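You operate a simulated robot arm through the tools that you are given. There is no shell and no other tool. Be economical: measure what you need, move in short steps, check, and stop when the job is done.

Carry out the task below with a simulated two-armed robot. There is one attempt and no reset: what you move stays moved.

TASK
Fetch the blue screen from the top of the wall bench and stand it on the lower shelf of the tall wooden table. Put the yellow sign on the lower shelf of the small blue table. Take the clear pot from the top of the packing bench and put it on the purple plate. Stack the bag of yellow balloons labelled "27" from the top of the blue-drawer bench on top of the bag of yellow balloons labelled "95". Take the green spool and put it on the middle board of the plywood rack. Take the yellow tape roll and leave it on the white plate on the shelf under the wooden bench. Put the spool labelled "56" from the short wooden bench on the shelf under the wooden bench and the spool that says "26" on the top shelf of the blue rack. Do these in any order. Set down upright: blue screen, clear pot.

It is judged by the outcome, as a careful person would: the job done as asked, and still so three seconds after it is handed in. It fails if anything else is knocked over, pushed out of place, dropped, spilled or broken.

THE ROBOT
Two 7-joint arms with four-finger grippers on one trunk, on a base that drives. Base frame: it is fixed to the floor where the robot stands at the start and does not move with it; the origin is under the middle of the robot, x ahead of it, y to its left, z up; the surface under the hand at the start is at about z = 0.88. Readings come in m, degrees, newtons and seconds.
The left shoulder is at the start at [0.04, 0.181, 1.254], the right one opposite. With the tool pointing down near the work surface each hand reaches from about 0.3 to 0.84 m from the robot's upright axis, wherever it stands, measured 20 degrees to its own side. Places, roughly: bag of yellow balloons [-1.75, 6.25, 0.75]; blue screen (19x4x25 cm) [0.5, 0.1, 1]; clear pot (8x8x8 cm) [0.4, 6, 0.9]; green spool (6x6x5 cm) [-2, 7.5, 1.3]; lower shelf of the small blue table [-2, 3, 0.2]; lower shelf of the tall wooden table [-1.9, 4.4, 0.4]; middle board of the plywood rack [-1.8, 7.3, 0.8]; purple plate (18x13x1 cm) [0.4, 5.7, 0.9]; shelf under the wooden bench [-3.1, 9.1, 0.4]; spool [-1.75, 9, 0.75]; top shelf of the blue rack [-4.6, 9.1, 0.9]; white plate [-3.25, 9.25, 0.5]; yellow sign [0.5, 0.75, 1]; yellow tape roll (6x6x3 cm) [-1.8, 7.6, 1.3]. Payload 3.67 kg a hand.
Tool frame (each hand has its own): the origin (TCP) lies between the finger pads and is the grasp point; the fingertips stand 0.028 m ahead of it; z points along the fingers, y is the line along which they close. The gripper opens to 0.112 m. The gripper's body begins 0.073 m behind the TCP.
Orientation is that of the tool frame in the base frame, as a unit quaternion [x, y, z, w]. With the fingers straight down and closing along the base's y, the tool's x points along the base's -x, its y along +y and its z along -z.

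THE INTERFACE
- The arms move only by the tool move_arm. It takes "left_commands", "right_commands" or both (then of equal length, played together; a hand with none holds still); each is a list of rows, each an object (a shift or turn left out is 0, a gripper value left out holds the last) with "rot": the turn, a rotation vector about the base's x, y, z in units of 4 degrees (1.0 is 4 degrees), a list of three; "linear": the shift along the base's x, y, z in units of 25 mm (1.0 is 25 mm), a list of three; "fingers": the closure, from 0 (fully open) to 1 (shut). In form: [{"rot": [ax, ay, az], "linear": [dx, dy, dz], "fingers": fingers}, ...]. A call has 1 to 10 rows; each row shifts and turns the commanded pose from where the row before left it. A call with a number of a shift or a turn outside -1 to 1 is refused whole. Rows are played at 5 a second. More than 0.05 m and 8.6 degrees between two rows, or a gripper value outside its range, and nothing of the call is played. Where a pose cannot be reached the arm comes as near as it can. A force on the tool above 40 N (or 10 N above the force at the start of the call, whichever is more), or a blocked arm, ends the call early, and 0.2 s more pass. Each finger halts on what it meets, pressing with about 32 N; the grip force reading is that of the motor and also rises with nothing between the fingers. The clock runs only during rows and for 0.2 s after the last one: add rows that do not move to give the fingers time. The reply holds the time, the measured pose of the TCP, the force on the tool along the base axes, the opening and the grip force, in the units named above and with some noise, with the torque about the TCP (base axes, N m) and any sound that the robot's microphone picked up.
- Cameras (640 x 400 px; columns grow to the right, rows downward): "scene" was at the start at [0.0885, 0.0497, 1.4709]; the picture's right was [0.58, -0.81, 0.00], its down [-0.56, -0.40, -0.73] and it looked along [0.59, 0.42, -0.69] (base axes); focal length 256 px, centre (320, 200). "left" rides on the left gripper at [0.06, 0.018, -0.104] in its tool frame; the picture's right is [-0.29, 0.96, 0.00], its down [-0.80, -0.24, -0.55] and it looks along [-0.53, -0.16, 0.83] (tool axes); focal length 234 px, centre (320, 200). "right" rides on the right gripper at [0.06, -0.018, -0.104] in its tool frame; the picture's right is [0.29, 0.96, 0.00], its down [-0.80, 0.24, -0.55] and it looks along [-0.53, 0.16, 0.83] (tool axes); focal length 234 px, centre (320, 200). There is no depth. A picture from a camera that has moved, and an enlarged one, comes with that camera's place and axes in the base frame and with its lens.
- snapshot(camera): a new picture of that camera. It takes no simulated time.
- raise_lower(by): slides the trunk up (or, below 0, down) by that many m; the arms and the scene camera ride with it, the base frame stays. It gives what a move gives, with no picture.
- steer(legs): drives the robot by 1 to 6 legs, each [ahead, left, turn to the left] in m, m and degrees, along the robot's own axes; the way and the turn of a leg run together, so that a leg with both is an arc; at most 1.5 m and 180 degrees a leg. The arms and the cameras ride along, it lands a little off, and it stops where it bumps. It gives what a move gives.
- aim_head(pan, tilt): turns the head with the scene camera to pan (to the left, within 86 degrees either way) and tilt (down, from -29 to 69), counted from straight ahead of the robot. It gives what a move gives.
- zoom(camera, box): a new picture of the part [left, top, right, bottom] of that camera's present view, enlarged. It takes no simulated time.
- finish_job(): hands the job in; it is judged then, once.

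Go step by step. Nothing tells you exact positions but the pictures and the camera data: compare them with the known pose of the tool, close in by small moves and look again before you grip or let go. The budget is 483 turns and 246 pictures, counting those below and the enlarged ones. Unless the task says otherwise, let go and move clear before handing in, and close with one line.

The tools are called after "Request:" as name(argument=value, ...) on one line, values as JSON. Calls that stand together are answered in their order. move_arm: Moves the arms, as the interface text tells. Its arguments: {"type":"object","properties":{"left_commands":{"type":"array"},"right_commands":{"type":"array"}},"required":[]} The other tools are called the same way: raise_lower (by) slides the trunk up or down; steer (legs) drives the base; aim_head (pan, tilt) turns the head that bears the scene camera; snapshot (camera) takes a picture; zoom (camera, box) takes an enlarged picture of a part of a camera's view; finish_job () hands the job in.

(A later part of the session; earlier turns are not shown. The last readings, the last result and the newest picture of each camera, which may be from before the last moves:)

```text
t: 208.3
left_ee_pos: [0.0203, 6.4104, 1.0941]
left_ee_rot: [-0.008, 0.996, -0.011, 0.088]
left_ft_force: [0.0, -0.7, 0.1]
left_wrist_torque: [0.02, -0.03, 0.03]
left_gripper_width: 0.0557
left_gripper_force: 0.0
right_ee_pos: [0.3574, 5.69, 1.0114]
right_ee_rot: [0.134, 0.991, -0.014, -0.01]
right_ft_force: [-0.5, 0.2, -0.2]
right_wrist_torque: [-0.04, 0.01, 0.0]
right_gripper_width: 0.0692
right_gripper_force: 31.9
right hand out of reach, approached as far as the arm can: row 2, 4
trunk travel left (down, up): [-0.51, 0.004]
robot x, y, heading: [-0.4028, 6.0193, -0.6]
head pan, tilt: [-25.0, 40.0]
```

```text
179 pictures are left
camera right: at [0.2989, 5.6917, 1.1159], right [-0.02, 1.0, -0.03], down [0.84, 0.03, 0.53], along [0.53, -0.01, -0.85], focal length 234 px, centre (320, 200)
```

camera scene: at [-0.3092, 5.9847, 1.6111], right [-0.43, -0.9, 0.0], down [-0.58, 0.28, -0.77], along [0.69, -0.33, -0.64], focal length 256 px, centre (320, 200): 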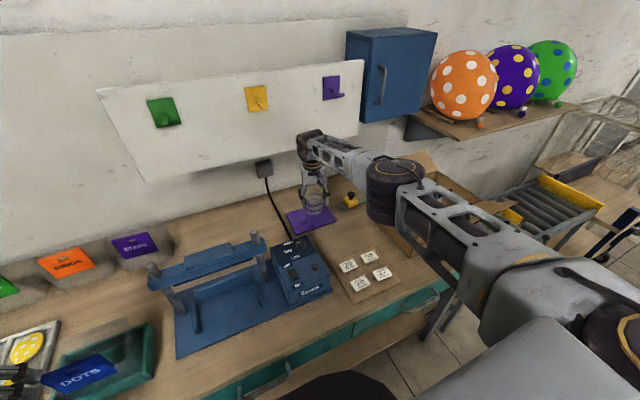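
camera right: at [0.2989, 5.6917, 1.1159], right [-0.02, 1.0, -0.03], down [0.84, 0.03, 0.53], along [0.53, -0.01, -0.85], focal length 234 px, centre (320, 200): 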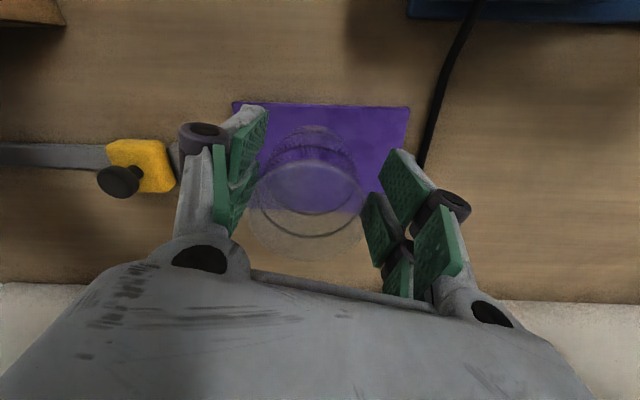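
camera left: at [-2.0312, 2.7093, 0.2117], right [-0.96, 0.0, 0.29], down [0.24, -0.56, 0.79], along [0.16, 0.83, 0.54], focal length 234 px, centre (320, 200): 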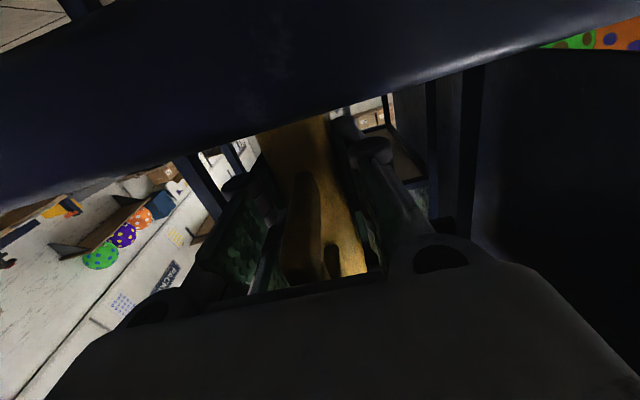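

The plate centre is about (0.407, 5.689); the pot must go ~4 cm further in. I drive forward slightly, then lower.

Request:
steer(legs=[[0.05, 0, 0.5]])

Request:
move_arm(right_commands=[{"linear": [0, 0, -0.8]}, {"linear": [0, 0, -0.6]}, {}])

Request:
snapshot(camera="right")

Request:
snapshot(camera="scene")

```text
t: 209.4
left_ee_pos: [0.0633, 6.4133, 1.0953]
left_ee_rot: [-0.009, 0.996, -0.011, 0.089]
left_ft_force: [-1.2, -0.3, -0.4]
left_wrist_torque: [0.0, 0.0, 0.0]
left_gripper_width: 0.056
left_gripper_force: 0.1
right_ee_pos: [0.4032, 5.6959, 1.0097]
right_ee_rot: [0.132, 0.991, -0.015, -0.012]
right_ft_force: [0.8, 0.0, -0.4]
right_wrist_torque: [-0.01, 0.02, -0.02]
right_gripper_width: 0.069
right_gripper_force: 32.1
trunk travel left (down, up): [-0.51, 0.004]
robot x, y, heading: [-0.3574, 6.0194, -0.3]
head pan, tilt: [-25.0, 40.0]
stopped in leg 1: the robot was blocked; the commanded pose is now the measured one
```

```text
t: 210.2
left_ee_pos: [0.0665, 6.4129, 1.0952]
left_ee_rot: [-0.008, 0.996, -0.011, 0.088]
left_ft_force: [-0.4, 0.7, -0.2]
left_wrist_torque: [-0.03, 0.01, 0.0]
left_gripper_width: 0.0558
left_gripper_force: 0.1
right_ee_pos: [0.3957, 5.6973, 0.9752]
right_ee_rot: [0.132, 0.991, -0.015, -0.013]
right_ft_force: [0.1, 0.3, 0.5]
right_wrist_torque: [-0.02, -0.04, 0.02]
right_gripper_width: 0.0693
right_gripper_force: 32.3
right hand out of reach, approached as far as the arm can: row 2
trunk travel left (down, up): [-0.51, 0.004]
robot x, y, heading: [-0.3588, 6.0223, -0.0]
head pan, tilt: [-25.0, 40.0]
```

```text
178 pictures are left
camera right: at [0.3381, 5.6969, 1.0803], right [-0.03, 1.0, -0.03], down [0.85, 0.04, 0.53], along [0.53, -0.01, -0.85], focal length 234 px, centre (320, 200)
```

right: 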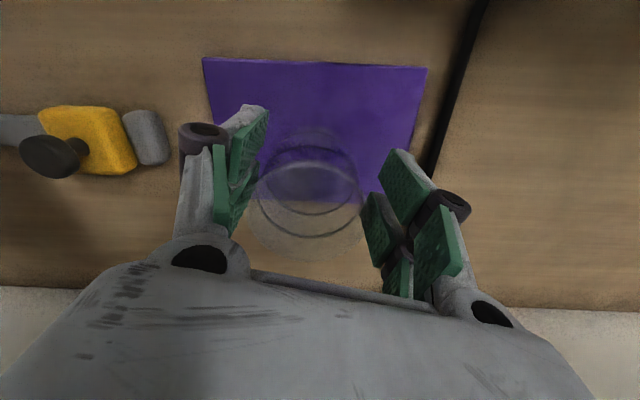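

```text
177 pictures are left
camera scene: at [-0.2612, 5.9862, 1.6111], right [-0.42, -0.91, 0.0], down [-0.58, 0.27, -0.77], along [0.69, -0.33, -0.64], focal length 256 px, centre (320, 200)
```

scene: 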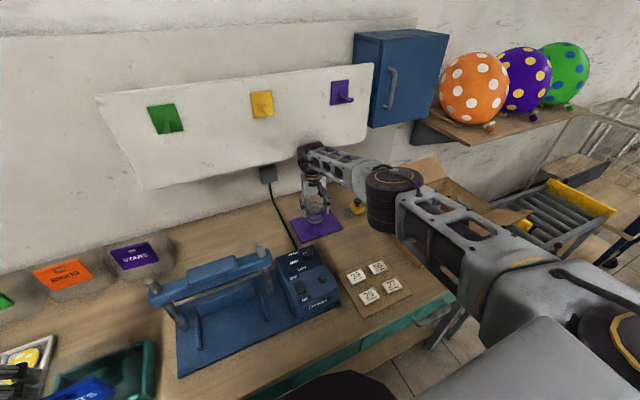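

Request:
move_arm(right_commands=[{"linear": [0.2, -0.2, -0.5]}, {"linear": [0.2, 0, -0.4]}, {}])

```text
t: 211.0
left_ee_pos: [0.0674, 6.4115, 1.0938]
left_ee_rot: [-0.008, 0.996, -0.011, 0.088]
left_ft_force: [-0.7, 0.7, 1.2]
left_wrist_torque: [0.0, -0.03, 0.01]
left_gripper_width: 0.056
left_gripper_force: 0.2
right_ee_pos: [0.3923, 5.6919, 0.9532]
right_ee_rot: [0.131, 0.991, -0.014, -0.014]
right_ft_force: [0.4, -0.2, -1.4]
right_wrist_torque: [0.01, 0.02, -0.01]
right_gripper_width: 0.0695
right_gripper_force: 31.9
right hand out of reach, approached as far as the arm can: row 1, 2
trunk travel left (down, up): [-0.51, 0.004]
robot x, y, heading: [-0.3599, 6.0214, -0.0]
head pan, tilt: [-25.0, 40.0]
```

Request:
move_arm(right_commands=[{"linear": [0, 0, -0.2]}, {}])

Request:
move_arm(right_commands=[{"linear": [0, 0, -0.2]}, {}])

Request:
zoom(camera="scene", box=[260, 140, 400, 260])

```text
t: 211.6
left_ee_pos: [0.0671, 6.413, 1.0935]
left_ee_rot: [-0.008, 0.996, -0.011, 0.088]
left_ft_force: [-0.4, 0.1, 0.2]
left_wrist_torque: [-0.01, 0.02, 0.0]
left_gripper_width: 0.056
left_gripper_force: 0.0
right_ee_pos: [0.3924, 5.6912, 0.9503]
right_ee_rot: [0.132, 0.991, -0.015, -0.013]
right_ft_force: [0.2, 0.0, 5.0]
right_wrist_torque: [0.05, -0.24, -0.02]
right_gripper_width: 0.0694
right_gripper_force: 32.1
trunk travel left (down, up): [-0.51, 0.004]
robot x, y, heading: [-0.3607, 6.019, -0.3]
head pan, tilt: [-25.0, 40.0]
```

```text
t: 212.2
left_ee_pos: [0.0662, 6.4145, 1.095]
left_ee_rot: [-0.008, 0.996, -0.012, 0.088]
left_ft_force: [-0.2, 0.6, 0.4]
left_wrist_torque: [-0.03, -0.02, 0.0]
left_gripper_width: 0.056
left_gripper_force: 0.0
right_ee_pos: [0.39, 5.6904, 0.946]
right_ee_rot: [0.131, 0.991, -0.016, -0.012]
right_ft_force: [1.1, -0.8, 20.0]
right_wrist_torque: [0.07, -0.56, 0.05]
right_gripper_width: 0.0697
right_gripper_force: 32.1
trunk travel left (down, up): [-0.51, 0.004]
robot x, y, heading: [-0.3594, 6.0184, -0.4]
head pan, tilt: [-25.0, 40.0]
```

```text
3.33 times, centred on (330, 200) of scene
camera zoom: at [-0.2624, 5.9871, 1.6112], right [-0.42, -0.91, 0.0], down [-0.58, 0.27, -0.77], along [0.69, -0.33, -0.64], focal length 854 px, centre (287, 200)
```

zoom: 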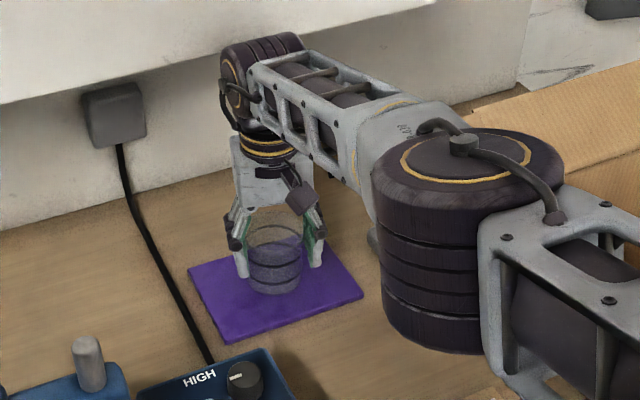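

Contact made on the plate. I ease off, open, lift slightly, then back the base away.

Request:
move_arm(right_commands=[{"linear": [0, 0, 0.25]}, {"fingers": 0.25}, {"fingers": 0}, {}])

Request:
move_arm(right_commands=[{"linear": [0, 0, 0.6]}, {"linear": [0, 0, 0.6]}, {"linear": [0, 0, 0.6]}, {"linear": [0, 0, 0.6]}, {}])

Request:
snapshot(camera="right")

```text
t: 213.2
left_ee_pos: [0.0684, 6.4127, 1.0943]
left_ee_rot: [-0.008, 0.996, -0.012, 0.088]
left_ft_force: [0.1, -0.7, 0.5]
left_wrist_torque: [-0.03, -0.03, -0.04]
left_gripper_width: 0.0559
left_gripper_force: 0.0
right_ee_pos: [0.3918, 5.6917, 0.9507]
right_ee_rot: [0.132, 0.991, -0.015, -0.014]
right_ft_force: [-0.7, -0.3, 0.5]
right_wrist_torque: [0.02, -0.01, -0.04]
right_gripper_width: 0.112
right_gripper_force: 0.1
trunk travel left (down, up): [-0.51, 0.004]
robot x, y, heading: [-0.3552, 6.0191, -0.3]
head pan, tilt: [-25.0, 40.0]
```

```text
t: 214.4
left_ee_pos: [0.065, 6.4113, 1.0946]
left_ee_rot: [-0.008, 0.996, -0.011, 0.09]
left_ft_force: [0.7, -0.1, 0.2]
left_wrist_torque: [-0.01, 0.05, -0.04]
left_gripper_width: 0.0561
left_gripper_force: 0.1
right_ee_pos: [0.4009, 5.6895, 1.0072]
right_ee_rot: [0.132, 0.991, -0.015, -0.015]
right_ft_force: [-0.5, -0.7, -0.2]
right_wrist_torque: [0.01, 0.0, 0.02]
right_gripper_width: 0.1121
right_gripper_force: 0.0
right hand out of reach, approached as far as the arm can: row 1, 2, 3, 4
trunk travel left (down, up): [-0.51, 0.004]
robot x, y, heading: [-0.3597, 6.019, -0.3]
head pan, tilt: [-25.0, 40.0]
```

```text
175 pictures are left
camera right: at [0.3435, 5.6905, 1.1131], right [-0.03, 1.0, -0.03], down [0.85, 0.04, 0.53], along [0.53, -0.01, -0.85], focal length 234 px, centre (320, 200)
```

right: 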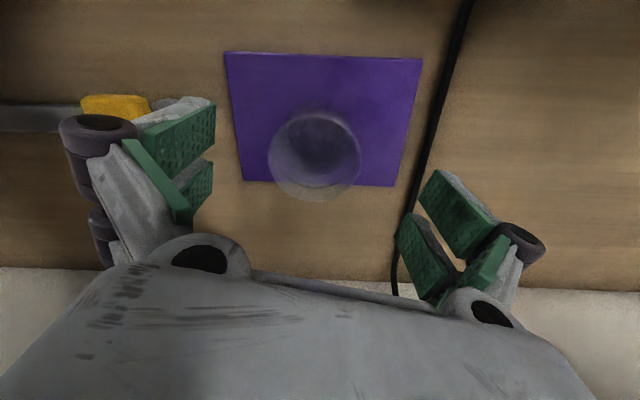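

The pot stands on the purple plate. I back away and turn around to look at the blue-drawer bench.

Request:
steer(legs=[[-0.5, 0, 0]])

Request:
move_arm(right_commands=[{"linear": [-1, 0, 1]}, {"linear": [-1, 0, 1]}, {"linear": [-1, 0, 1]}, {"linear": [-1, 0, 1]}, {"linear": [-1, 0.5, 1]}, {"linear": [-1, 0.5, 0]}, {"linear": [-1, 0.5, 0]}, {"linear": [-1, 0.5, 0]}, {"linear": [-1, 0.5, 0]}, {"linear": [-1, 0.5, 0]}], left_commands=[{"rot": [0, 1, 0]}, {"rot": [0, 1, 0]}, {"rot": [0, 0.5, 0]}, {"linear": [0, 0, 1]}, {"linear": [0, 0, 1]}, {"linear": [0, 0, 1]}, {"linear": [0, 0, 1]}, {}, {}, {}])

Request:
steer(legs=[[0, 0, 90]])

Request:
aim_head(pan=55, tilt=25)

Request:
snapshot(camera="scene")

```text
t: 215.1
left_ee_pos: [0.065, 6.4112, 1.0946]
left_ee_rot: [-0.008, 0.996, -0.011, 0.089]
left_ft_force: [-0.3, 0.0, -0.7]
left_wrist_torque: [0.01, -0.02, 0.01]
left_gripper_width: 0.056
left_gripper_force: 0.1
right_ee_pos: [0.4015, 5.6892, 1.0075]
right_ee_rot: [0.133, 0.991, -0.015, -0.014]
right_ft_force: [0.8, -0.9, 0.1]
right_wrist_torque: [0.02, 0.02, 0.01]
right_gripper_width: 0.112
right_gripper_force: 0.1
trunk travel left (down, up): [-0.51, 0.004]
robot x, y, heading: [-0.3609, 6.0168, -0.3]
head pan, tilt: [-25.0, 40.0]
stopped in leg 1: the robot was blocked; the commanded pose is now the measured one
```

```text
t: 216.2
left_ee_pos: [0.0594, 6.4127, 1.1372]
left_ee_rot: [-0.007, 1.0, -0.013, 0.004]
left_ft_force: [-0.4, 0.2, 0.0]
left_wrist_torque: [0.01, -0.02, -0.02]
left_gripper_width: 0.0563
left_gripper_force: 0.1
right_ee_pos: [0.3984, 5.6739, 1.0513]
right_ee_rot: [0.133, 0.991, -0.015, -0.022]
right_ft_force: [6.5, 2.8, -15.4]
right_wrist_torque: [0.01, 1.48, 0.28]
right_gripper_width: 0.1121
right_gripper_force: 0.0
right hand out of reach, approached as far as the arm can: row 1, 2, 3, 4, 5
trunk travel left (down, up): [-0.51, 0.004]
robot x, y, heading: [-0.3619, 6.0188, -0.3]
head pan, tilt: [-25.0, 40.0]
stopped in row 5 (right hand): the force on the tool passed its limit at 138 N (the readings are from after the stop); the commanded pose is now the measured one
```

```text
t: 217.2
left_ee_pos: [0.05, 6.4192, 1.1378]
left_ee_rot: [-0.016, 1.0, -0.012, 0.005]
left_ft_force: [0.4, 0.3, -0.2]
left_wrist_torque: [-0.03, -0.01, 0.01]
left_gripper_width: 0.056
left_gripper_force: 0.0
right_ee_pos: [0.397, 5.6723, 1.0504]
right_ee_rot: [0.136, 0.99, -0.018, -0.023]
right_ft_force: [1.0, 0.1, -0.1]
right_wrist_torque: [-0.01, 0.01, 0.01]
right_gripper_width: 0.112
right_gripper_force: 0.1
trunk travel left (down, up): [-0.51, 0.004]
robot x, y, heading: [-0.3604, 6.0206, 0.5]
head pan, tilt: [-25.0, 40.0]
stopped in leg 1: the robot was blocked; the commanded pose is now the measured one
```

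```text
t: 218.7
left_ee_pos: [0.0469, 6.4197, 1.138]
left_ee_rot: [-0.017, 1.0, -0.011, 0.005]
left_ft_force: [-0.4, -0.1, -0.1]
left_wrist_torque: [0.03, 0.01, -0.02]
left_gripper_width: 0.0558
left_gripper_force: 0.0
right_ee_pos: [0.3975, 5.6743, 1.0517]
right_ee_rot: [0.135, 0.99, -0.019, -0.023]
right_ft_force: [-0.1, -0.6, -0.6]
right_wrist_torque: [0.02, -0.04, 0.02]
right_gripper_width: 0.1119
right_gripper_force: 0.1
trunk travel left (down, up): [-0.51, 0.004]
robot x, y, heading: [-0.3611, 6.0194, 0.8]
head pan, tilt: [55.0, 25.0]
```

```text
174 pictures are left
camera scene: at [-0.3022, 6.0988, 1.6348], right [0.83, -0.56, 0.01], down [-0.23, -0.35, -0.91], along [0.51, 0.75, -0.42], focal length 256 px, centre (320, 200)
```

scene: 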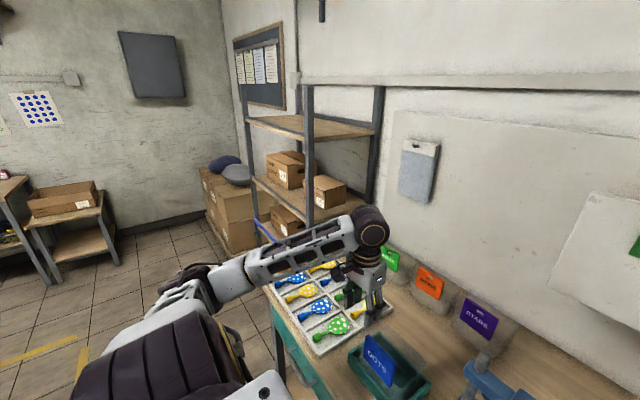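

The robot was blocked going back; something wedges the right arm. I look at it before any more motion.

Request:
aim_head(pan=-30, tilt=38)

Request:
snapshot(camera="scene")

Request:
snapshot(camera="right")

Request:
zoom(camera="scene", box=[220, 100, 460, 280])

```text
t: 220.3
left_ee_pos: [0.0479, 6.4192, 1.1387]
left_ee_rot: [-0.017, 1.0, -0.011, 0.005]
left_ft_force: [0.4, 0.7, -0.4]
left_wrist_torque: [-0.01, -0.05, -0.01]
left_gripper_width: 0.056
left_gripper_force: 0.1
right_ee_pos: [0.3966, 5.6742, 1.0506]
right_ee_rot: [0.136, 0.99, -0.019, -0.024]
right_ft_force: [0.8, -0.5, 0.4]
right_wrist_torque: [-0.03, 0.01, -0.02]
right_gripper_width: 0.112
right_gripper_force: 0.2
trunk travel left (down, up): [-0.51, 0.004]
robot x, y, heading: [-0.3617, 6.0228, 0.8]
head pan, tilt: [-30.0, 38.0]
```

```text
173 pictures are left
camera scene: at [-0.2786, 5.9802, 1.6147], right [-0.49, -0.87, 0.0], down [-0.53, 0.3, -0.79], along [0.69, -0.38, -0.61], focal length 256 px, centre (320, 200)
```

scene: 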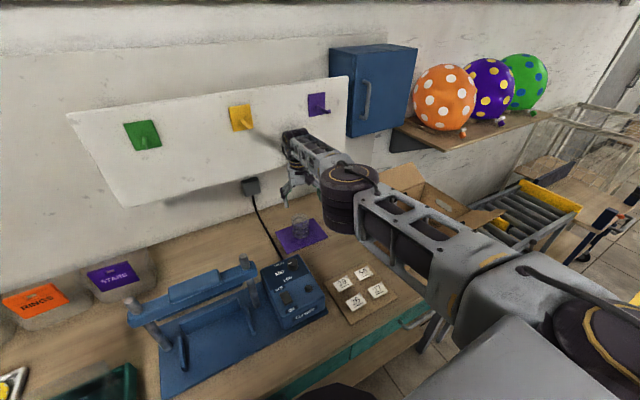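

```text
172 pictures are left
camera right: at [0.3414, 5.6754, 1.1577], right [-0.02, 1.0, -0.03], down [0.86, 0.03, 0.51], along [0.51, -0.01, -0.86], focal length 234 px, centre (320, 200)
```

right: 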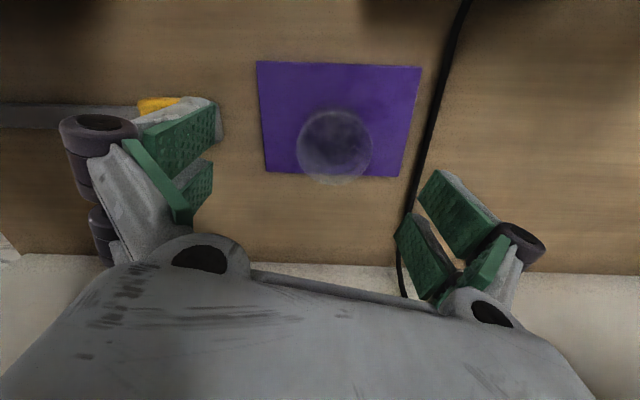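

```text
2.22 times, centred on (340, 190) of scene
camera zoom: at [-0.2786, 5.9802, 1.6147], right [-0.49, -0.87, 0.0], down [-0.53, 0.3, -0.79], along [0.69, -0.38, -0.61], focal length 570 px, centre (276, 222)
```

zoom: 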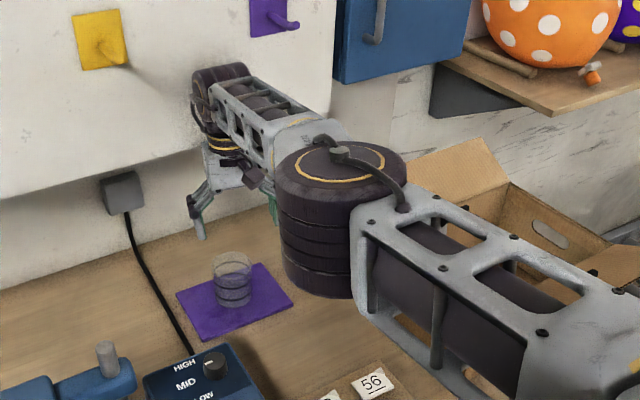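

The wrist seems to be caught under the front edge of the wall panel. I lower 4 cm, still above the pot, then try backing a little.

Request:
move_arm(right_commands=[{"linear": [0, 0.4, -0.6]}, {"linear": [0, 0.3, -0.6]}, {"linear": [0, 0, -0.6]}, {}])

Request:
steer(legs=[[-0.06, 0, 0]])

```text
t: 221.3
left_ee_pos: [0.0504, 6.4217, 1.137]
left_ee_rot: [-0.018, 1.0, -0.012, 0.003]
left_ft_force: [0.0, -0.2, 0.4]
left_wrist_torque: [0.02, -0.02, -0.01]
left_gripper_width: 0.0558
left_gripper_force: 0.1
right_ee_pos: [0.3971, 5.6977, 1.0028]
right_ee_rot: [0.131, 0.991, -0.018, -0.025]
right_ft_force: [0.0, 0.6, 0.4]
right_wrist_torque: [0.01, 0.02, 0.0]
right_gripper_width: 0.112
right_gripper_force: 0.0
right hand out of reach, approached as far as the arm can: row 3
trunk travel left (down, up): [-0.51, 0.004]
robot x, y, heading: [-0.3641, 6.0195, 1.0]
head pan, tilt: [-30.0, 38.0]
```

```text
t: 222.3
left_ee_pos: [0.0055, 6.4184, 1.1319]
left_ee_rot: [-0.018, 1.0, -0.011, -0.002]
left_ft_force: [0.1, 0.1, 0.5]
left_wrist_torque: [-0.05, 0.09, -0.01]
left_gripper_width: 0.0559
left_gripper_force: 0.1
right_ee_pos: [0.3468, 5.6914, 0.9945]
right_ee_rot: [0.135, 0.99, -0.019, -0.03]
right_ft_force: [1.3, -0.2, -1.5]
right_wrist_torque: [-0.01, 0.06, 0.0]
right_gripper_width: 0.1119
right_gripper_force: 0.0
trunk travel left (down, up): [-0.51, 0.004]
robot x, y, heading: [-0.4161, 6.0133, 0.8]
head pan, tilt: [-30.0, 38.0]
```

Request:
steer(legs=[[-0.3, 0, 0]])

Request:
snapshot(camera="scene")

```text
t: 224.4
left_ee_pos: [-0.3113, 6.4172, 1.1353]
left_ee_rot: [-0.023, 1.0, -0.011, 0.0]
left_ft_force: [-0.3, 0.2, -0.7]
left_wrist_torque: [0.0, 0.0, -0.04]
left_gripper_width: 0.0557
left_gripper_force: 0.1
right_ee_pos: [0.0396, 5.6949, 0.9992]
right_ee_rot: [0.129, 0.991, -0.018, -0.028]
right_ft_force: [0.3, -0.5, -0.3]
right_wrist_torque: [0.0, 0.01, -0.01]
right_gripper_width: 0.112
right_gripper_force: 0.1
trunk travel left (down, up): [-0.51, 0.004]
robot x, y, heading: [-0.7261, 6.0135, 1.4]
head pan, tilt: [-30.0, 38.0]
```

```text
170 pictures are left
camera scene: at [-0.6283, 5.9745, 1.6138], right [-0.48, -0.88, 0.0], down [-0.54, 0.29, -0.79], along [0.69, -0.38, -0.62], focal length 256 px, centre (320, 200)
```

scene: 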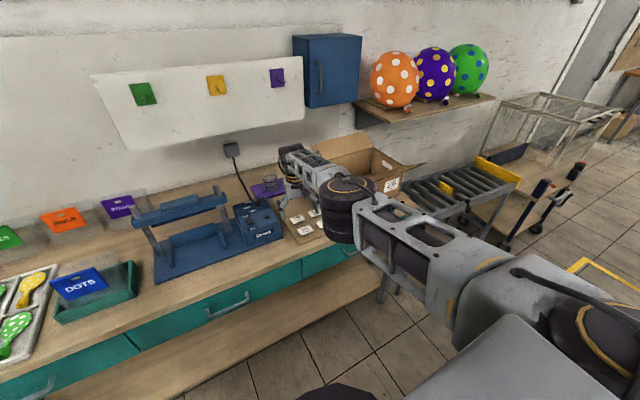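

All is in order. I back further and bring the right hand to a more neutral pose.

Request:
steer(legs=[[-0.2, 0, 0]])

Request:
move_arm(right_commands=[{"linear": [-0.5, 0, 1]}, {"linear": [-0.5, 0, 1]}, {"linear": [-1, 0, 1]}, {"linear": [-1, 0, 1]}, {"linear": [-1, 0, 1]}, {"linear": [-1, 0, 1]}, {"linear": [-1, 0, 1]}, {"linear": [-1, 0, 1]}, {"linear": [-1, 0, 0]}, {"linear": [-1, 0, 0]}])

Request:
snapshot(camera="scene")

```text
t: 226.0
left_ee_pos: [-0.5109, 6.4145, 1.1332]
left_ee_rot: [-0.025, 1.0, -0.011, -0.002]
left_ft_force: [0.3, -0.1, -0.3]
left_wrist_torque: [-0.02, 0.02, 0.02]
left_gripper_width: 0.0558
left_gripper_force: 0.1
right_ee_pos: [-0.1586, 5.6928, 0.9972]
right_ee_rot: [0.127, 0.991, -0.019, -0.027]
right_ft_force: [-0.3, 0.7, -0.3]
right_wrist_torque: [0.0, 0.02, 0.02]
right_gripper_width: 0.1117
right_gripper_force: 0.1
trunk travel left (down, up): [-0.51, 0.004]
robot x, y, heading: [-0.9277, 6.0094, 1.5]
head pan, tilt: [-30.0, 38.0]
```

```text
t: 228.2
left_ee_pos: [-0.5141, 6.4141, 1.1355]
left_ee_rot: [-0.026, 1.0, -0.012, 0.0]
left_ft_force: [0.1, -0.9, -0.3]
left_wrist_torque: [-0.01, -0.03, -0.02]
left_gripper_width: 0.0558
left_gripper_force: 0.0
right_ee_pos: [-0.1476, 5.6443, 1.1533]
right_ee_rot: [0.127, 0.991, -0.019, -0.028]
right_ft_force: [0.1, -0.2, 0.7]
right_wrist_torque: [-0.01, -0.01, -0.01]
right_gripper_width: 0.1122
right_gripper_force: 0.0
right hand out of reach, approached as far as the arm can: row 1, 2, 3, 4, 5, 6, 7, 8, 9, 10
trunk travel left (down, up): [-0.51, 0.004]
robot x, y, heading: [-0.9248, 6.0068, 1.5]
head pan, tilt: [-30.0, 38.0]
```

```text
169 pictures are left
camera scene: at [-0.83, 5.9693, 1.6139], right [-0.47, -0.88, 0.0], down [-0.54, 0.29, -0.79], along [0.69, -0.37, -0.62], focal length 256 px, centre (320, 200)
```

scene: 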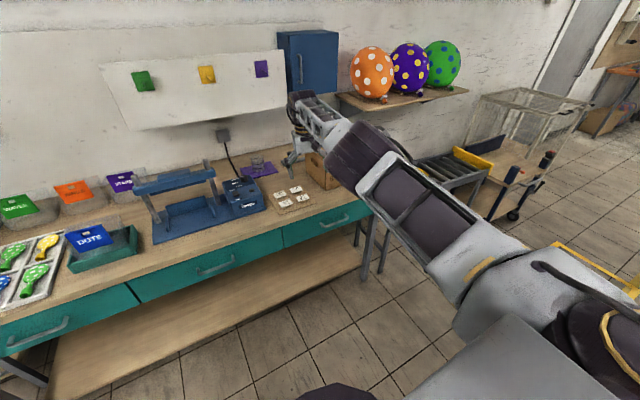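

Request:
move_arm(right_commands=[{"rot": [0, -1, 0]}, {"rot": [0, -1, 0]}, {"rot": [0, -1, 0]}, {"rot": [0, -1, 0]}, {"rot": [0, -1, 0]}, {"rot": [0, -1, 0]}, {"rot": [0, -1, 0]}, {"rot": [0, -1, 0]}, {"rot": [0, -1, 0]}, {"rot": [0, -1, 0]}])

Request:
move_arm(right_commands=[{"linear": [-1, 0, 0]}, {"linear": [-1, 0, 0]}, {"linear": [-1, 0, 0]}, {"linear": [-1, 0, 0]}, {"linear": [-1, 0, 0]}, {"linear": [-1, 0, 0]}, {"linear": [-1, 0, 0]}, {"linear": [-1, 0, 0]}, {"linear": [-1, 0, 0]}, {"linear": [-1, 0, 0]}])

```text
t: 230.4
left_ee_pos: [-0.5148, 6.4129, 1.1338]
left_ee_rot: [-0.025, 1.0, -0.012, 0.0]
left_ft_force: [1.1, 0.1, -0.5]
left_wrist_torque: [0.0, 0.03, 0.01]
left_gripper_width: 0.056
left_gripper_force: 0.1
right_ee_pos: [-0.0068, 5.6374, 1.147]
right_ee_rot: [0.13, 0.94, 0.022, 0.314]
right_ft_force: [-0.2, -0.3, 0.2]
right_wrist_torque: [-0.01, 0.04, -0.03]
right_gripper_width: 0.1122
right_gripper_force: 0.1
right hand out of reach, approached as far as the arm can: row 1, 2, 3, 4, 5, 6, 7, 8, 9, 10
trunk travel left (down, up): [-0.51, 0.004]
robot x, y, heading: [-0.9286, 6.0094, 1.8]
head pan, tilt: [-30.0, 38.0]
```

```text
t: 232.6
left_ee_pos: [-0.5146, 6.4126, 1.1345]
left_ee_rot: [-0.025, 1.0, -0.011, 0.001]
left_ft_force: [-0.1, 0.1, 0.0]
left_wrist_torque: [-0.01, -0.04, 0.05]
left_gripper_width: 0.0558
left_gripper_force: 0.0
right_ee_pos: [-0.0055, 5.6433, 1.1425]
right_ee_rot: [0.128, 0.941, 0.025, 0.313]
right_ft_force: [0.1, 0.8, 0.6]
right_wrist_torque: [-0.02, 0.02, -0.03]
right_gripper_width: 0.1118
right_gripper_force: 0.0
right hand out of reach, approached as far as the arm can: row 1, 2, 3, 4, 5, 6, 7, 8, 9, 10
trunk travel left (down, up): [-0.51, 0.004]
robot x, y, heading: [-0.9299, 6.0094, 1.8]
head pan, tilt: [-30.0, 38.0]
```

The arm seems stretched into a straight (singular) pose; sideways motion should let the elbow fold. I sweep the hand left.

Request:
move_arm(right_commands=[{"linear": [-0.2, 1, 0]}, {"linear": [-0.2, 1, 0]}, {"linear": [-0.2, 1, 0]}, {"linear": [-0.2, 1, 0]}, {"linear": [-0.2, 1, 0]}, {"linear": [-0.2, 1, 0]}, {"linear": [-0.2, 1, 0]}, {"linear": [-0.2, 1, 0]}, {"linear": [-0.2, 1, 0]}, {"linear": [-0.2, 1, 0]}])

Request:
move_arm(right_commands=[{"linear": [-1, 0, 0]}, {"linear": [-1, 0, 0]}, {"linear": [-1, 0, 0]}])

Request:
snapshot(camera="scene")

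```text
t: 234.8
left_ee_pos: [-0.5145, 6.4138, 1.1348]
left_ee_rot: [-0.026, 1.0, -0.011, 0.001]
left_ft_force: [1.1, -0.1, -0.3]
left_wrist_torque: [0.0, -0.01, -0.01]
left_gripper_width: 0.0558
left_gripper_force: 0.0
right_ee_pos: [-0.0578, 5.8941, 1.142]
right_ee_rot: [0.125, 0.941, 0.026, 0.313]
right_ft_force: [-0.4, -0.7, 0.2]
right_wrist_torque: [-0.04, 0.04, 0.0]
right_gripper_width: 0.1121
right_gripper_force: 0.0
trunk travel left (down, up): [-0.51, 0.004]
robot x, y, heading: [-0.9266, 6.0055, 1.7]
head pan, tilt: [-30.0, 38.0]
```

```text
t: 235.6
left_ee_pos: [-0.5155, 6.4139, 1.1351]
left_ee_rot: [-0.026, 1.0, -0.011, 0.001]
left_ft_force: [0.2, -0.2, -0.2]
left_wrist_torque: [0.0, -0.04, 0.01]
left_gripper_width: 0.0562
left_gripper_force: 0.1
right_ee_pos: [-0.1303, 5.8918, 1.1452]
right_ee_rot: [0.126, 0.941, 0.027, 0.313]
right_ft_force: [0.3, 0.2, 0.5]
right_wrist_torque: [0.01, 0.0, 0.0]
right_gripper_width: 0.1118
right_gripper_force: 0.1
trunk travel left (down, up): [-0.51, 0.004]
robot x, y, heading: [-0.9277, 6.0095, 1.7]
head pan, tilt: [-30.0, 38.0]
```

```text
168 pictures are left
camera scene: at [-0.8308, 5.969, 1.614], right [-0.47, -0.88, 0.0], down [-0.54, 0.29, -0.79], along [0.69, -0.37, -0.62], focal length 256 px, centre (320, 200)
```

scene: 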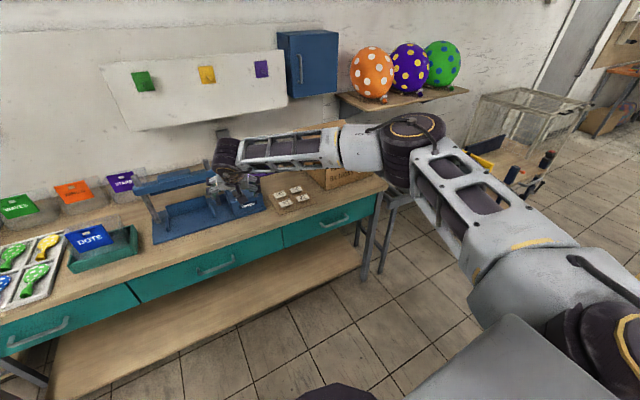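

Freed. Now I retract and restore the right hand to straight down.

Request:
move_arm(right_commands=[{"linear": [-1, 0, 0]}, {"linear": [-1, 0, 0]}, {"linear": [-1, 0, 0]}, {"linear": [-1, 0, 0]}, {"linear": [-1, 0, 0]}, {"linear": [-1, 0, 0]}, {"linear": [-1, 0, 0]}, {"linear": [-1, 0, 0]}, {"linear": [-1, 0, 0]}, {"linear": [-1, 0, 0]}])

Request:
move_arm(right_commands=[{"rot": [0, 1, 0], "linear": [0, 0, 1]}, {"rot": [0, 1, 0], "linear": [0, 0, 1]}, {"rot": [0, 1, 0], "linear": [0, 0, 1]}, {"rot": [0, 1, 0]}, {"rot": [0, 1, 0]}, {"rot": [0, 1, 0]}, {"rot": [0, 1, 0]}, {"rot": [0, 1, 0]}, {"rot": [0, 1, 0]}, {"rot": [0, 0, 1]}])

Request:
move_arm(right_commands=[{"rot": [0, 0, 1]}, {"rot": [0, 0, 1]}, {"rot": [0, 0, 1]}])

Request:
aim_head(pan=86, tilt=20)

Request:
snapshot(camera="scene")

```text
t: 237.8
left_ee_pos: [-0.5159, 6.413, 1.1351]
left_ee_rot: [-0.025, 1.0, -0.011, 0.001]
left_ft_force: [0.4, 0.3, -0.7]
left_wrist_torque: [0.0, -0.04, 0.01]
left_gripper_width: 0.0562
left_gripper_force: 0.0
right_ee_pos: [-0.3827, 5.8948, 1.1419]
right_ee_rot: [0.127, 0.941, 0.025, 0.314]
right_ft_force: [0.2, -0.2, 1.3]
right_wrist_torque: [0.01, -0.01, -0.04]
right_gripper_width: 0.112
right_gripper_force: 0.2
trunk travel left (down, up): [-0.51, 0.004]
robot x, y, heading: [-0.9291, 6.0075, 1.8]
head pan, tilt: [-30.0, 38.0]
```

```text
t: 240.0
left_ee_pos: [-0.5155, 6.4131, 1.1343]
left_ee_rot: [-0.025, 1.0, -0.011, 0.001]
left_ft_force: [-0.9, 0.2, 0.5]
left_wrist_torque: [-0.03, 0.0, 0.0]
left_gripper_width: 0.0558
left_gripper_force: 0.0
right_ee_pos: [-0.38, 5.8946, 1.2159]
right_ee_rot: [0.093, 0.995, -0.015, 0.007]
right_ft_force: [-0.7, 0.4, 0.0]
right_wrist_torque: [-0.04, 0.0, -0.01]
right_gripper_width: 0.1119
right_gripper_force: 0.1
trunk travel left (down, up): [-0.51, 0.004]
robot x, y, heading: [-0.9246, 6.008, 1.8]
head pan, tilt: [-30.0, 38.0]
```

```text
t: 240.8
left_ee_pos: [-0.5147, 6.4123, 1.1351]
left_ee_rot: [-0.026, 1.0, -0.011, 0.002]
left_ft_force: [-0.1, -0.4, -0.7]
left_wrist_torque: [0.02, 0.01, 0.02]
left_gripper_width: 0.056
left_gripper_force: 0.1
right_ee_pos: [-0.3788, 5.893, 1.2157]
right_ee_rot: [-0.012, 1.0, -0.013, 0.01]
right_ft_force: [0.2, -0.2, 0.3]
right_wrist_torque: [0.0, 0.02, -0.01]
right_gripper_width: 0.1118
right_gripper_force: 0.1
trunk travel left (down, up): [-0.51, 0.004]
robot x, y, heading: [-0.9222, 6.0075, 1.9]
head pan, tilt: [-30.0, 38.0]
```

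```text
t: 242.8
left_ee_pos: [-0.5141, 6.4124, 1.1344]
left_ee_rot: [-0.025, 1.0, -0.011, 0.002]
left_ft_force: [0.1, -0.7, 0.6]
left_wrist_torque: [-0.01, 0.0, 0.02]
left_gripper_width: 0.056
left_gripper_force: 0.0
right_ee_pos: [-0.3789, 5.8927, 1.2163]
right_ee_rot: [-0.011, 1.0, -0.013, 0.01]
right_ft_force: [0.2, -0.5, -1.0]
right_wrist_torque: [0.06, -0.02, -0.02]
right_gripper_width: 0.1122
right_gripper_force: 0.2
trunk travel left (down, up): [-0.51, 0.004]
robot x, y, heading: [-0.9272, 6.0083, 2.1]
head pan, tilt: [85.9, 20.0]
```

```text
167 pictures are left
camera scene: at [-0.9024, 6.1033, 1.6424], right [1.0, -0.04, 0.0], down [-0.01, -0.34, -0.94], along [0.04, 0.94, -0.34], focal length 256 px, centre (320, 200)
```

scene: 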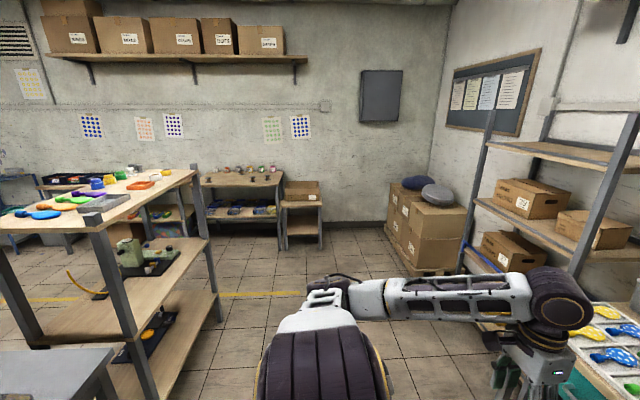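

Request:
steer(legs=[[0, 0, 88]])

Request:
aim_head(pan=70, tilt=35)

Request:
snapshot(camera="scene")

Request:
aim_head(pan=40, tilt=25)

Request:
snapshot(camera="scene")

```text
t: 247.2
left_ee_pos: [-1.3001, 6.4508, 1.1345]
left_ee_rot: [-0.698, 0.716, -0.008, 0.009]
left_ft_force: [0.6, -0.4, -0.2]
left_wrist_torque: [0.04, -0.02, -0.02]
left_gripper_width: 0.056
left_gripper_force: 0.1
right_ee_pos: [-0.7709, 6.5463, 1.2155]
right_ee_rot: [-0.688, 0.726, -0.003, 0.016]
right_ft_force: [0.0, -0.5, -0.2]
right_wrist_torque: [0.0, 0.0, 0.02]
right_gripper_width: 0.112
right_gripper_force: 0.0
trunk travel left (down, up): [-0.51, 0.004]
robot x, y, heading: [-0.9295, 6.0044, 87.4]
head pan, tilt: [85.9, 20.0]
```

```text
t: 248.0
left_ee_pos: [-1.3009, 6.4503, 1.1341]
left_ee_rot: [-0.698, 0.716, -0.007, 0.009]
left_ft_force: [-0.2, -0.2, 0.1]
left_wrist_torque: [0.03, -0.04, -0.01]
left_gripper_width: 0.056
left_gripper_force: 0.0
right_ee_pos: [-0.7718, 6.5477, 1.2163]
right_ee_rot: [-0.688, 0.726, -0.004, 0.016]
right_ft_force: [0.6, 0.0, -0.4]
right_wrist_torque: [0.02, 0.01, 0.01]
right_gripper_width: 0.112
right_gripper_force: 0.1
trunk travel left (down, up): [-0.51, 0.004]
robot x, y, heading: [-0.9281, 6.0069, 87.2]
head pan, tilt: [70.0, 35.0]
```

```text
166 pictures are left
camera scene: at [-1.0072, 6.0639, 1.6186], right [0.39, 0.92, 0.0], down [0.53, -0.22, -0.82], along [-0.76, 0.32, -0.57], focal length 256 px, centre (320, 200)
```

scene: 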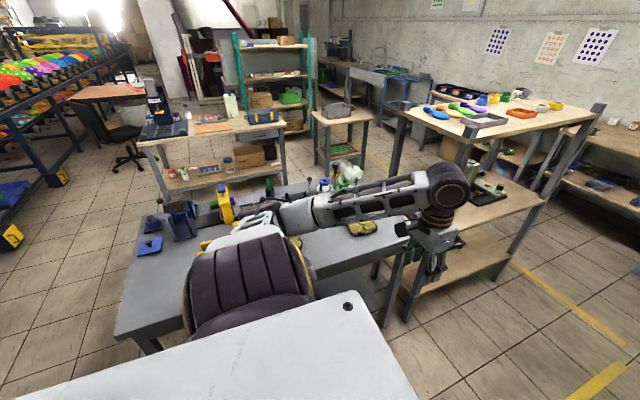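

```text
t: 249.0
left_ee_pos: [-1.3003, 6.4504, 1.1347]
left_ee_rot: [-0.698, 0.716, -0.007, 0.008]
left_ft_force: [0.8, 0.2, -1.0]
left_wrist_torque: [0.0, 0.02, 0.0]
left_gripper_width: 0.0559
left_gripper_force: 0.1
right_ee_pos: [-0.7707, 6.5462, 1.2169]
right_ee_rot: [-0.687, 0.726, -0.003, 0.016]
right_ft_force: [-0.2, 0.7, 0.2]
right_wrist_torque: [0.01, -0.01, 0.01]
right_gripper_width: 0.112
right_gripper_force: 0.1
trunk travel left (down, up): [-0.51, 0.004]
robot x, y, heading: [-0.9258, 6.0069, 87.5]
head pan, tilt: [40.0, 25.0]
```

```text
165 pictures are left
camera scene: at [-0.9817, 6.1032, 1.6343], right [0.8, 0.61, 0.0], down [0.26, -0.34, -0.91], along [-0.55, 0.72, -0.42], focal length 256 px, centre (320, 200)
```

scene: 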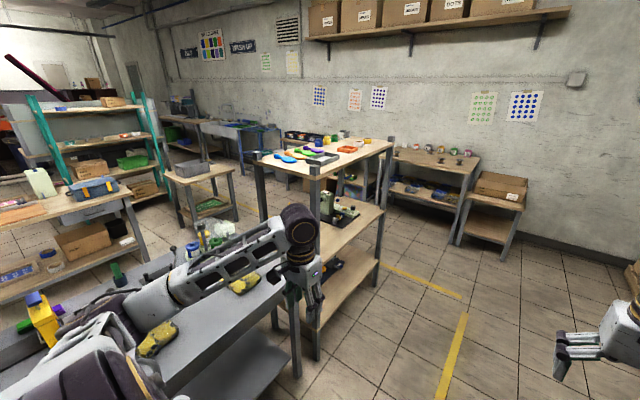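

Request:
steer(legs=[[0, -0.2, 0], [0, 0, 91]])

Request:
aim_head(pan=-5, tilt=35)

Request:
snapshot(camera="scene")

```text
t: 254.9
left_ee_pos: [-1.1606, 5.6131, 1.1338]
left_ee_rot: [1.0, 0.004, -0.001, -0.011]
left_ft_force: [-0.1, -0.3, 0.9]
left_wrist_torque: [0.01, 0.03, 0.01]
left_gripper_width: 0.056
left_gripper_force: 0.0
right_ee_pos: [-1.2733, 6.1376, 1.217]
right_ee_rot: [1.0, -0.01, -0.01, -0.013]
right_ft_force: [0.2, -0.1, -0.5]
right_wrist_torque: [-0.03, 0.01, -0.03]
right_gripper_width: 0.112
right_gripper_force: 0.1
trunk travel left (down, up): [-0.51, 0.004]
robot x, y, heading: [-0.7325, 5.9958, 179.4]
head pan, tilt: [40.0, 25.0]
```

```text
t: 256.0
left_ee_pos: [-1.1618, 5.6118, 1.1359]
left_ee_rot: [1.0, 0.003, -0.001, -0.011]
left_ft_force: [0.5, 0.9, 0.2]
left_wrist_torque: [0.02, 0.02, -0.04]
left_gripper_width: 0.0559
left_gripper_force: 0.0
right_ee_pos: [-1.2737, 6.1367, 1.2161]
right_ee_rot: [1.0, -0.01, -0.01, -0.014]
right_ft_force: [0.4, 0.1, 0.2]
right_wrist_torque: [0.0, 0.04, 0.0]
right_gripper_width: 0.112
right_gripper_force: 0.0
trunk travel left (down, up): [-0.51, 0.004]
robot x, y, heading: [-0.732, 5.9981, 179.3]
head pan, tilt: [-5.0, 35.0]
```

```text
164 pictures are left
camera scene: at [-0.8374, 6.0092, 1.6185], right [0.1, 0.99, 0.0], down [0.57, -0.06, -0.82], along [-0.81, 0.08, -0.57], focal length 256 px, centre (320, 200)
```

scene: 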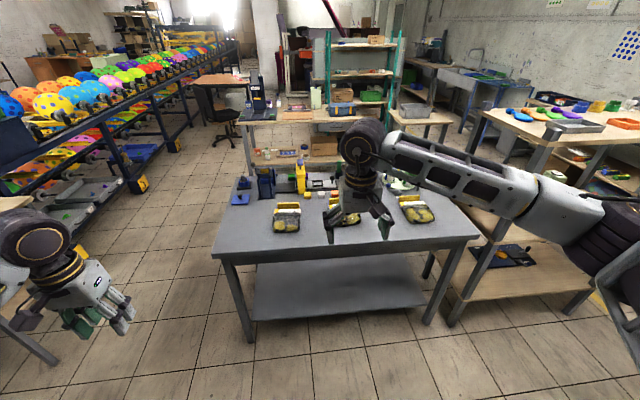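

Request:
zoom(camera="scene", box=[210, 150, 460, 260])

```text
2.56 times, centred on (335, 205) of scene
camera zoom: at [-0.8374, 6.0092, 1.6185], right [0.1, 0.99, 0.0], down [0.57, -0.06, -0.82], along [-0.81, 0.08, -0.57], focal length 656 px, centre (282, 187)
```

zoom: 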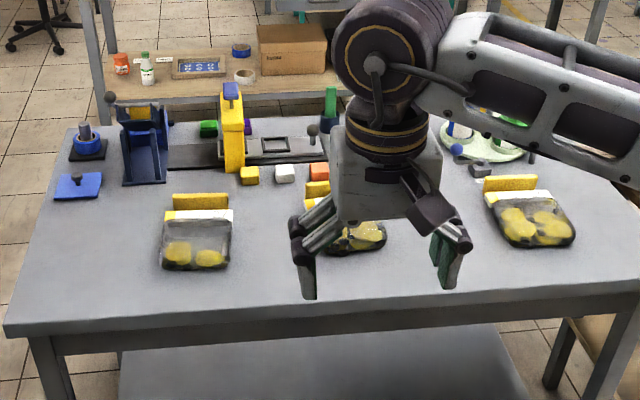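

Request:
steer(legs=[[0.4, 0, 0]])

Request:
snapshot(camera="right")

Request:
snapshot(camera="scene")

```text
t: 258.5
left_ee_pos: [-1.5489, 5.6106, 1.1349]
left_ee_rot: [1.0, 0.009, -0.001, -0.011]
left_ft_force: [-0.4, -0.6, -0.3]
left_wrist_torque: [0.02, -0.03, 0.01]
left_gripper_width: 0.056
left_gripper_force: 0.1
right_ee_pos: [-1.6677, 6.1342, 1.2167]
right_ee_rot: [1.0, -0.004, -0.009, -0.013]
right_ft_force: [-0.7, 0.1, 0.5]
right_wrist_torque: [0.02, 0.02, 0.01]
right_gripper_width: 0.1119
right_gripper_force: 0.1
trunk travel left (down, up): [-0.51, 0.004]
robot x, y, heading: [-1.1235, 6.0019, 179.8]
head pan, tilt: [-5.0, 35.0]
```

```text
162 pictures are left
camera right: at [-1.6039, 6.1488, 1.3199], right [0.28, -0.96, -0.03], down [-0.79, -0.25, 0.56], along [-0.55, -0.13, -0.83], focal length 234 px, centre (320, 200)
```

right: 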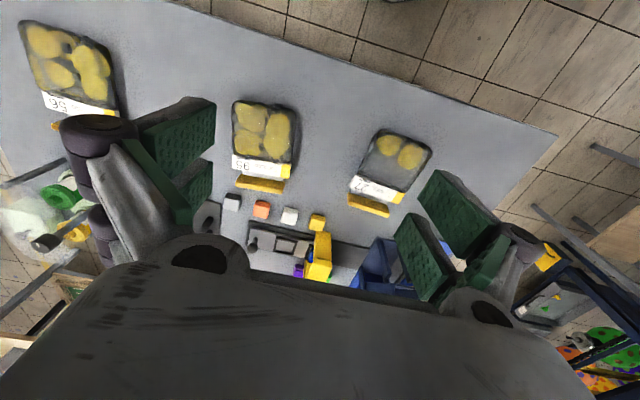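

```text
161 pictures are left
camera scene: at [-1.2295, 6.0114, 1.6186], right [0.09, 1.0, 0.0], down [0.57, -0.05, -0.82], along [-0.82, 0.07, -0.57], focal length 256 px, centre (320, 200)
```

scene: 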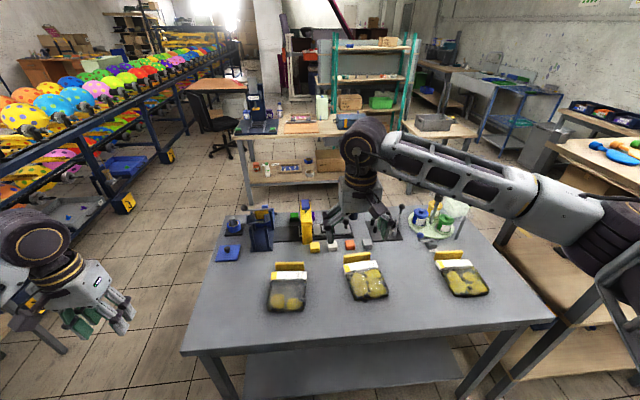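

Request:
zoom(camera="right", box=[210, 90, 450, 230])

Request:
zoom(camera="right", box=[0, 10, 140, 140])

Request:
zoom(camera="scene", box=[240, 240, 500, 330])

```text
2.67 times, centred on (330, 160) of right
camera zoom: at [-1.6039, 6.1488, 1.3199], right [0.28, -0.96, -0.03], down [-0.79, -0.25, 0.56], along [-0.55, -0.13, -0.83], focal length 624 px, centre (293, 307)
```

zoom: 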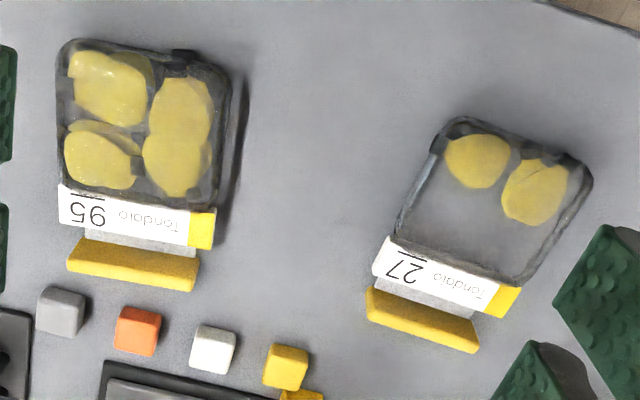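

```text
3.08 times, centred on (70, 75) of right
camera zoom: at [-1.6039, 6.1488, 1.3199], right [0.28, -0.96, -0.03], down [-0.79, -0.25, 0.56], along [-0.55, -0.13, -0.83], focal length 720 px, centre (1089, 585)
```

zoom: 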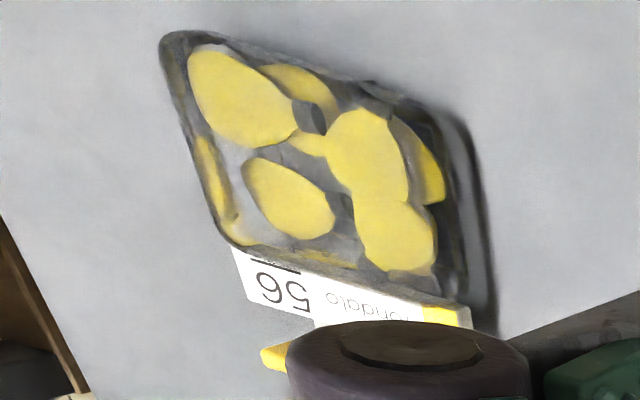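

```text
2.46 times, centred on (370, 285) of scene
camera zoom: at [-1.2295, 6.0114, 1.6186], right [0.09, 1.0, 0.0], down [0.57, -0.05, -0.82], along [-0.82, 0.07, -0.57], focal length 631 px, centre (197, -9)
```

zoom: 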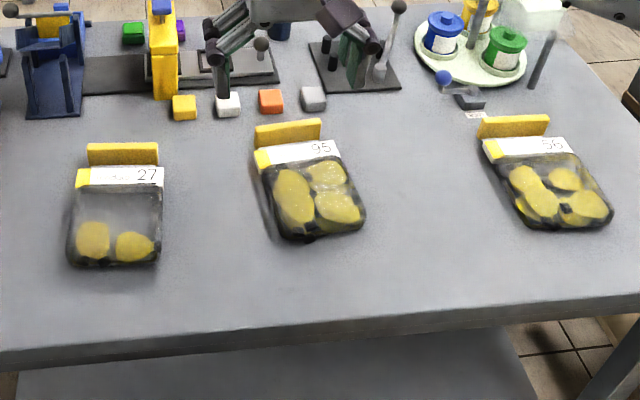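

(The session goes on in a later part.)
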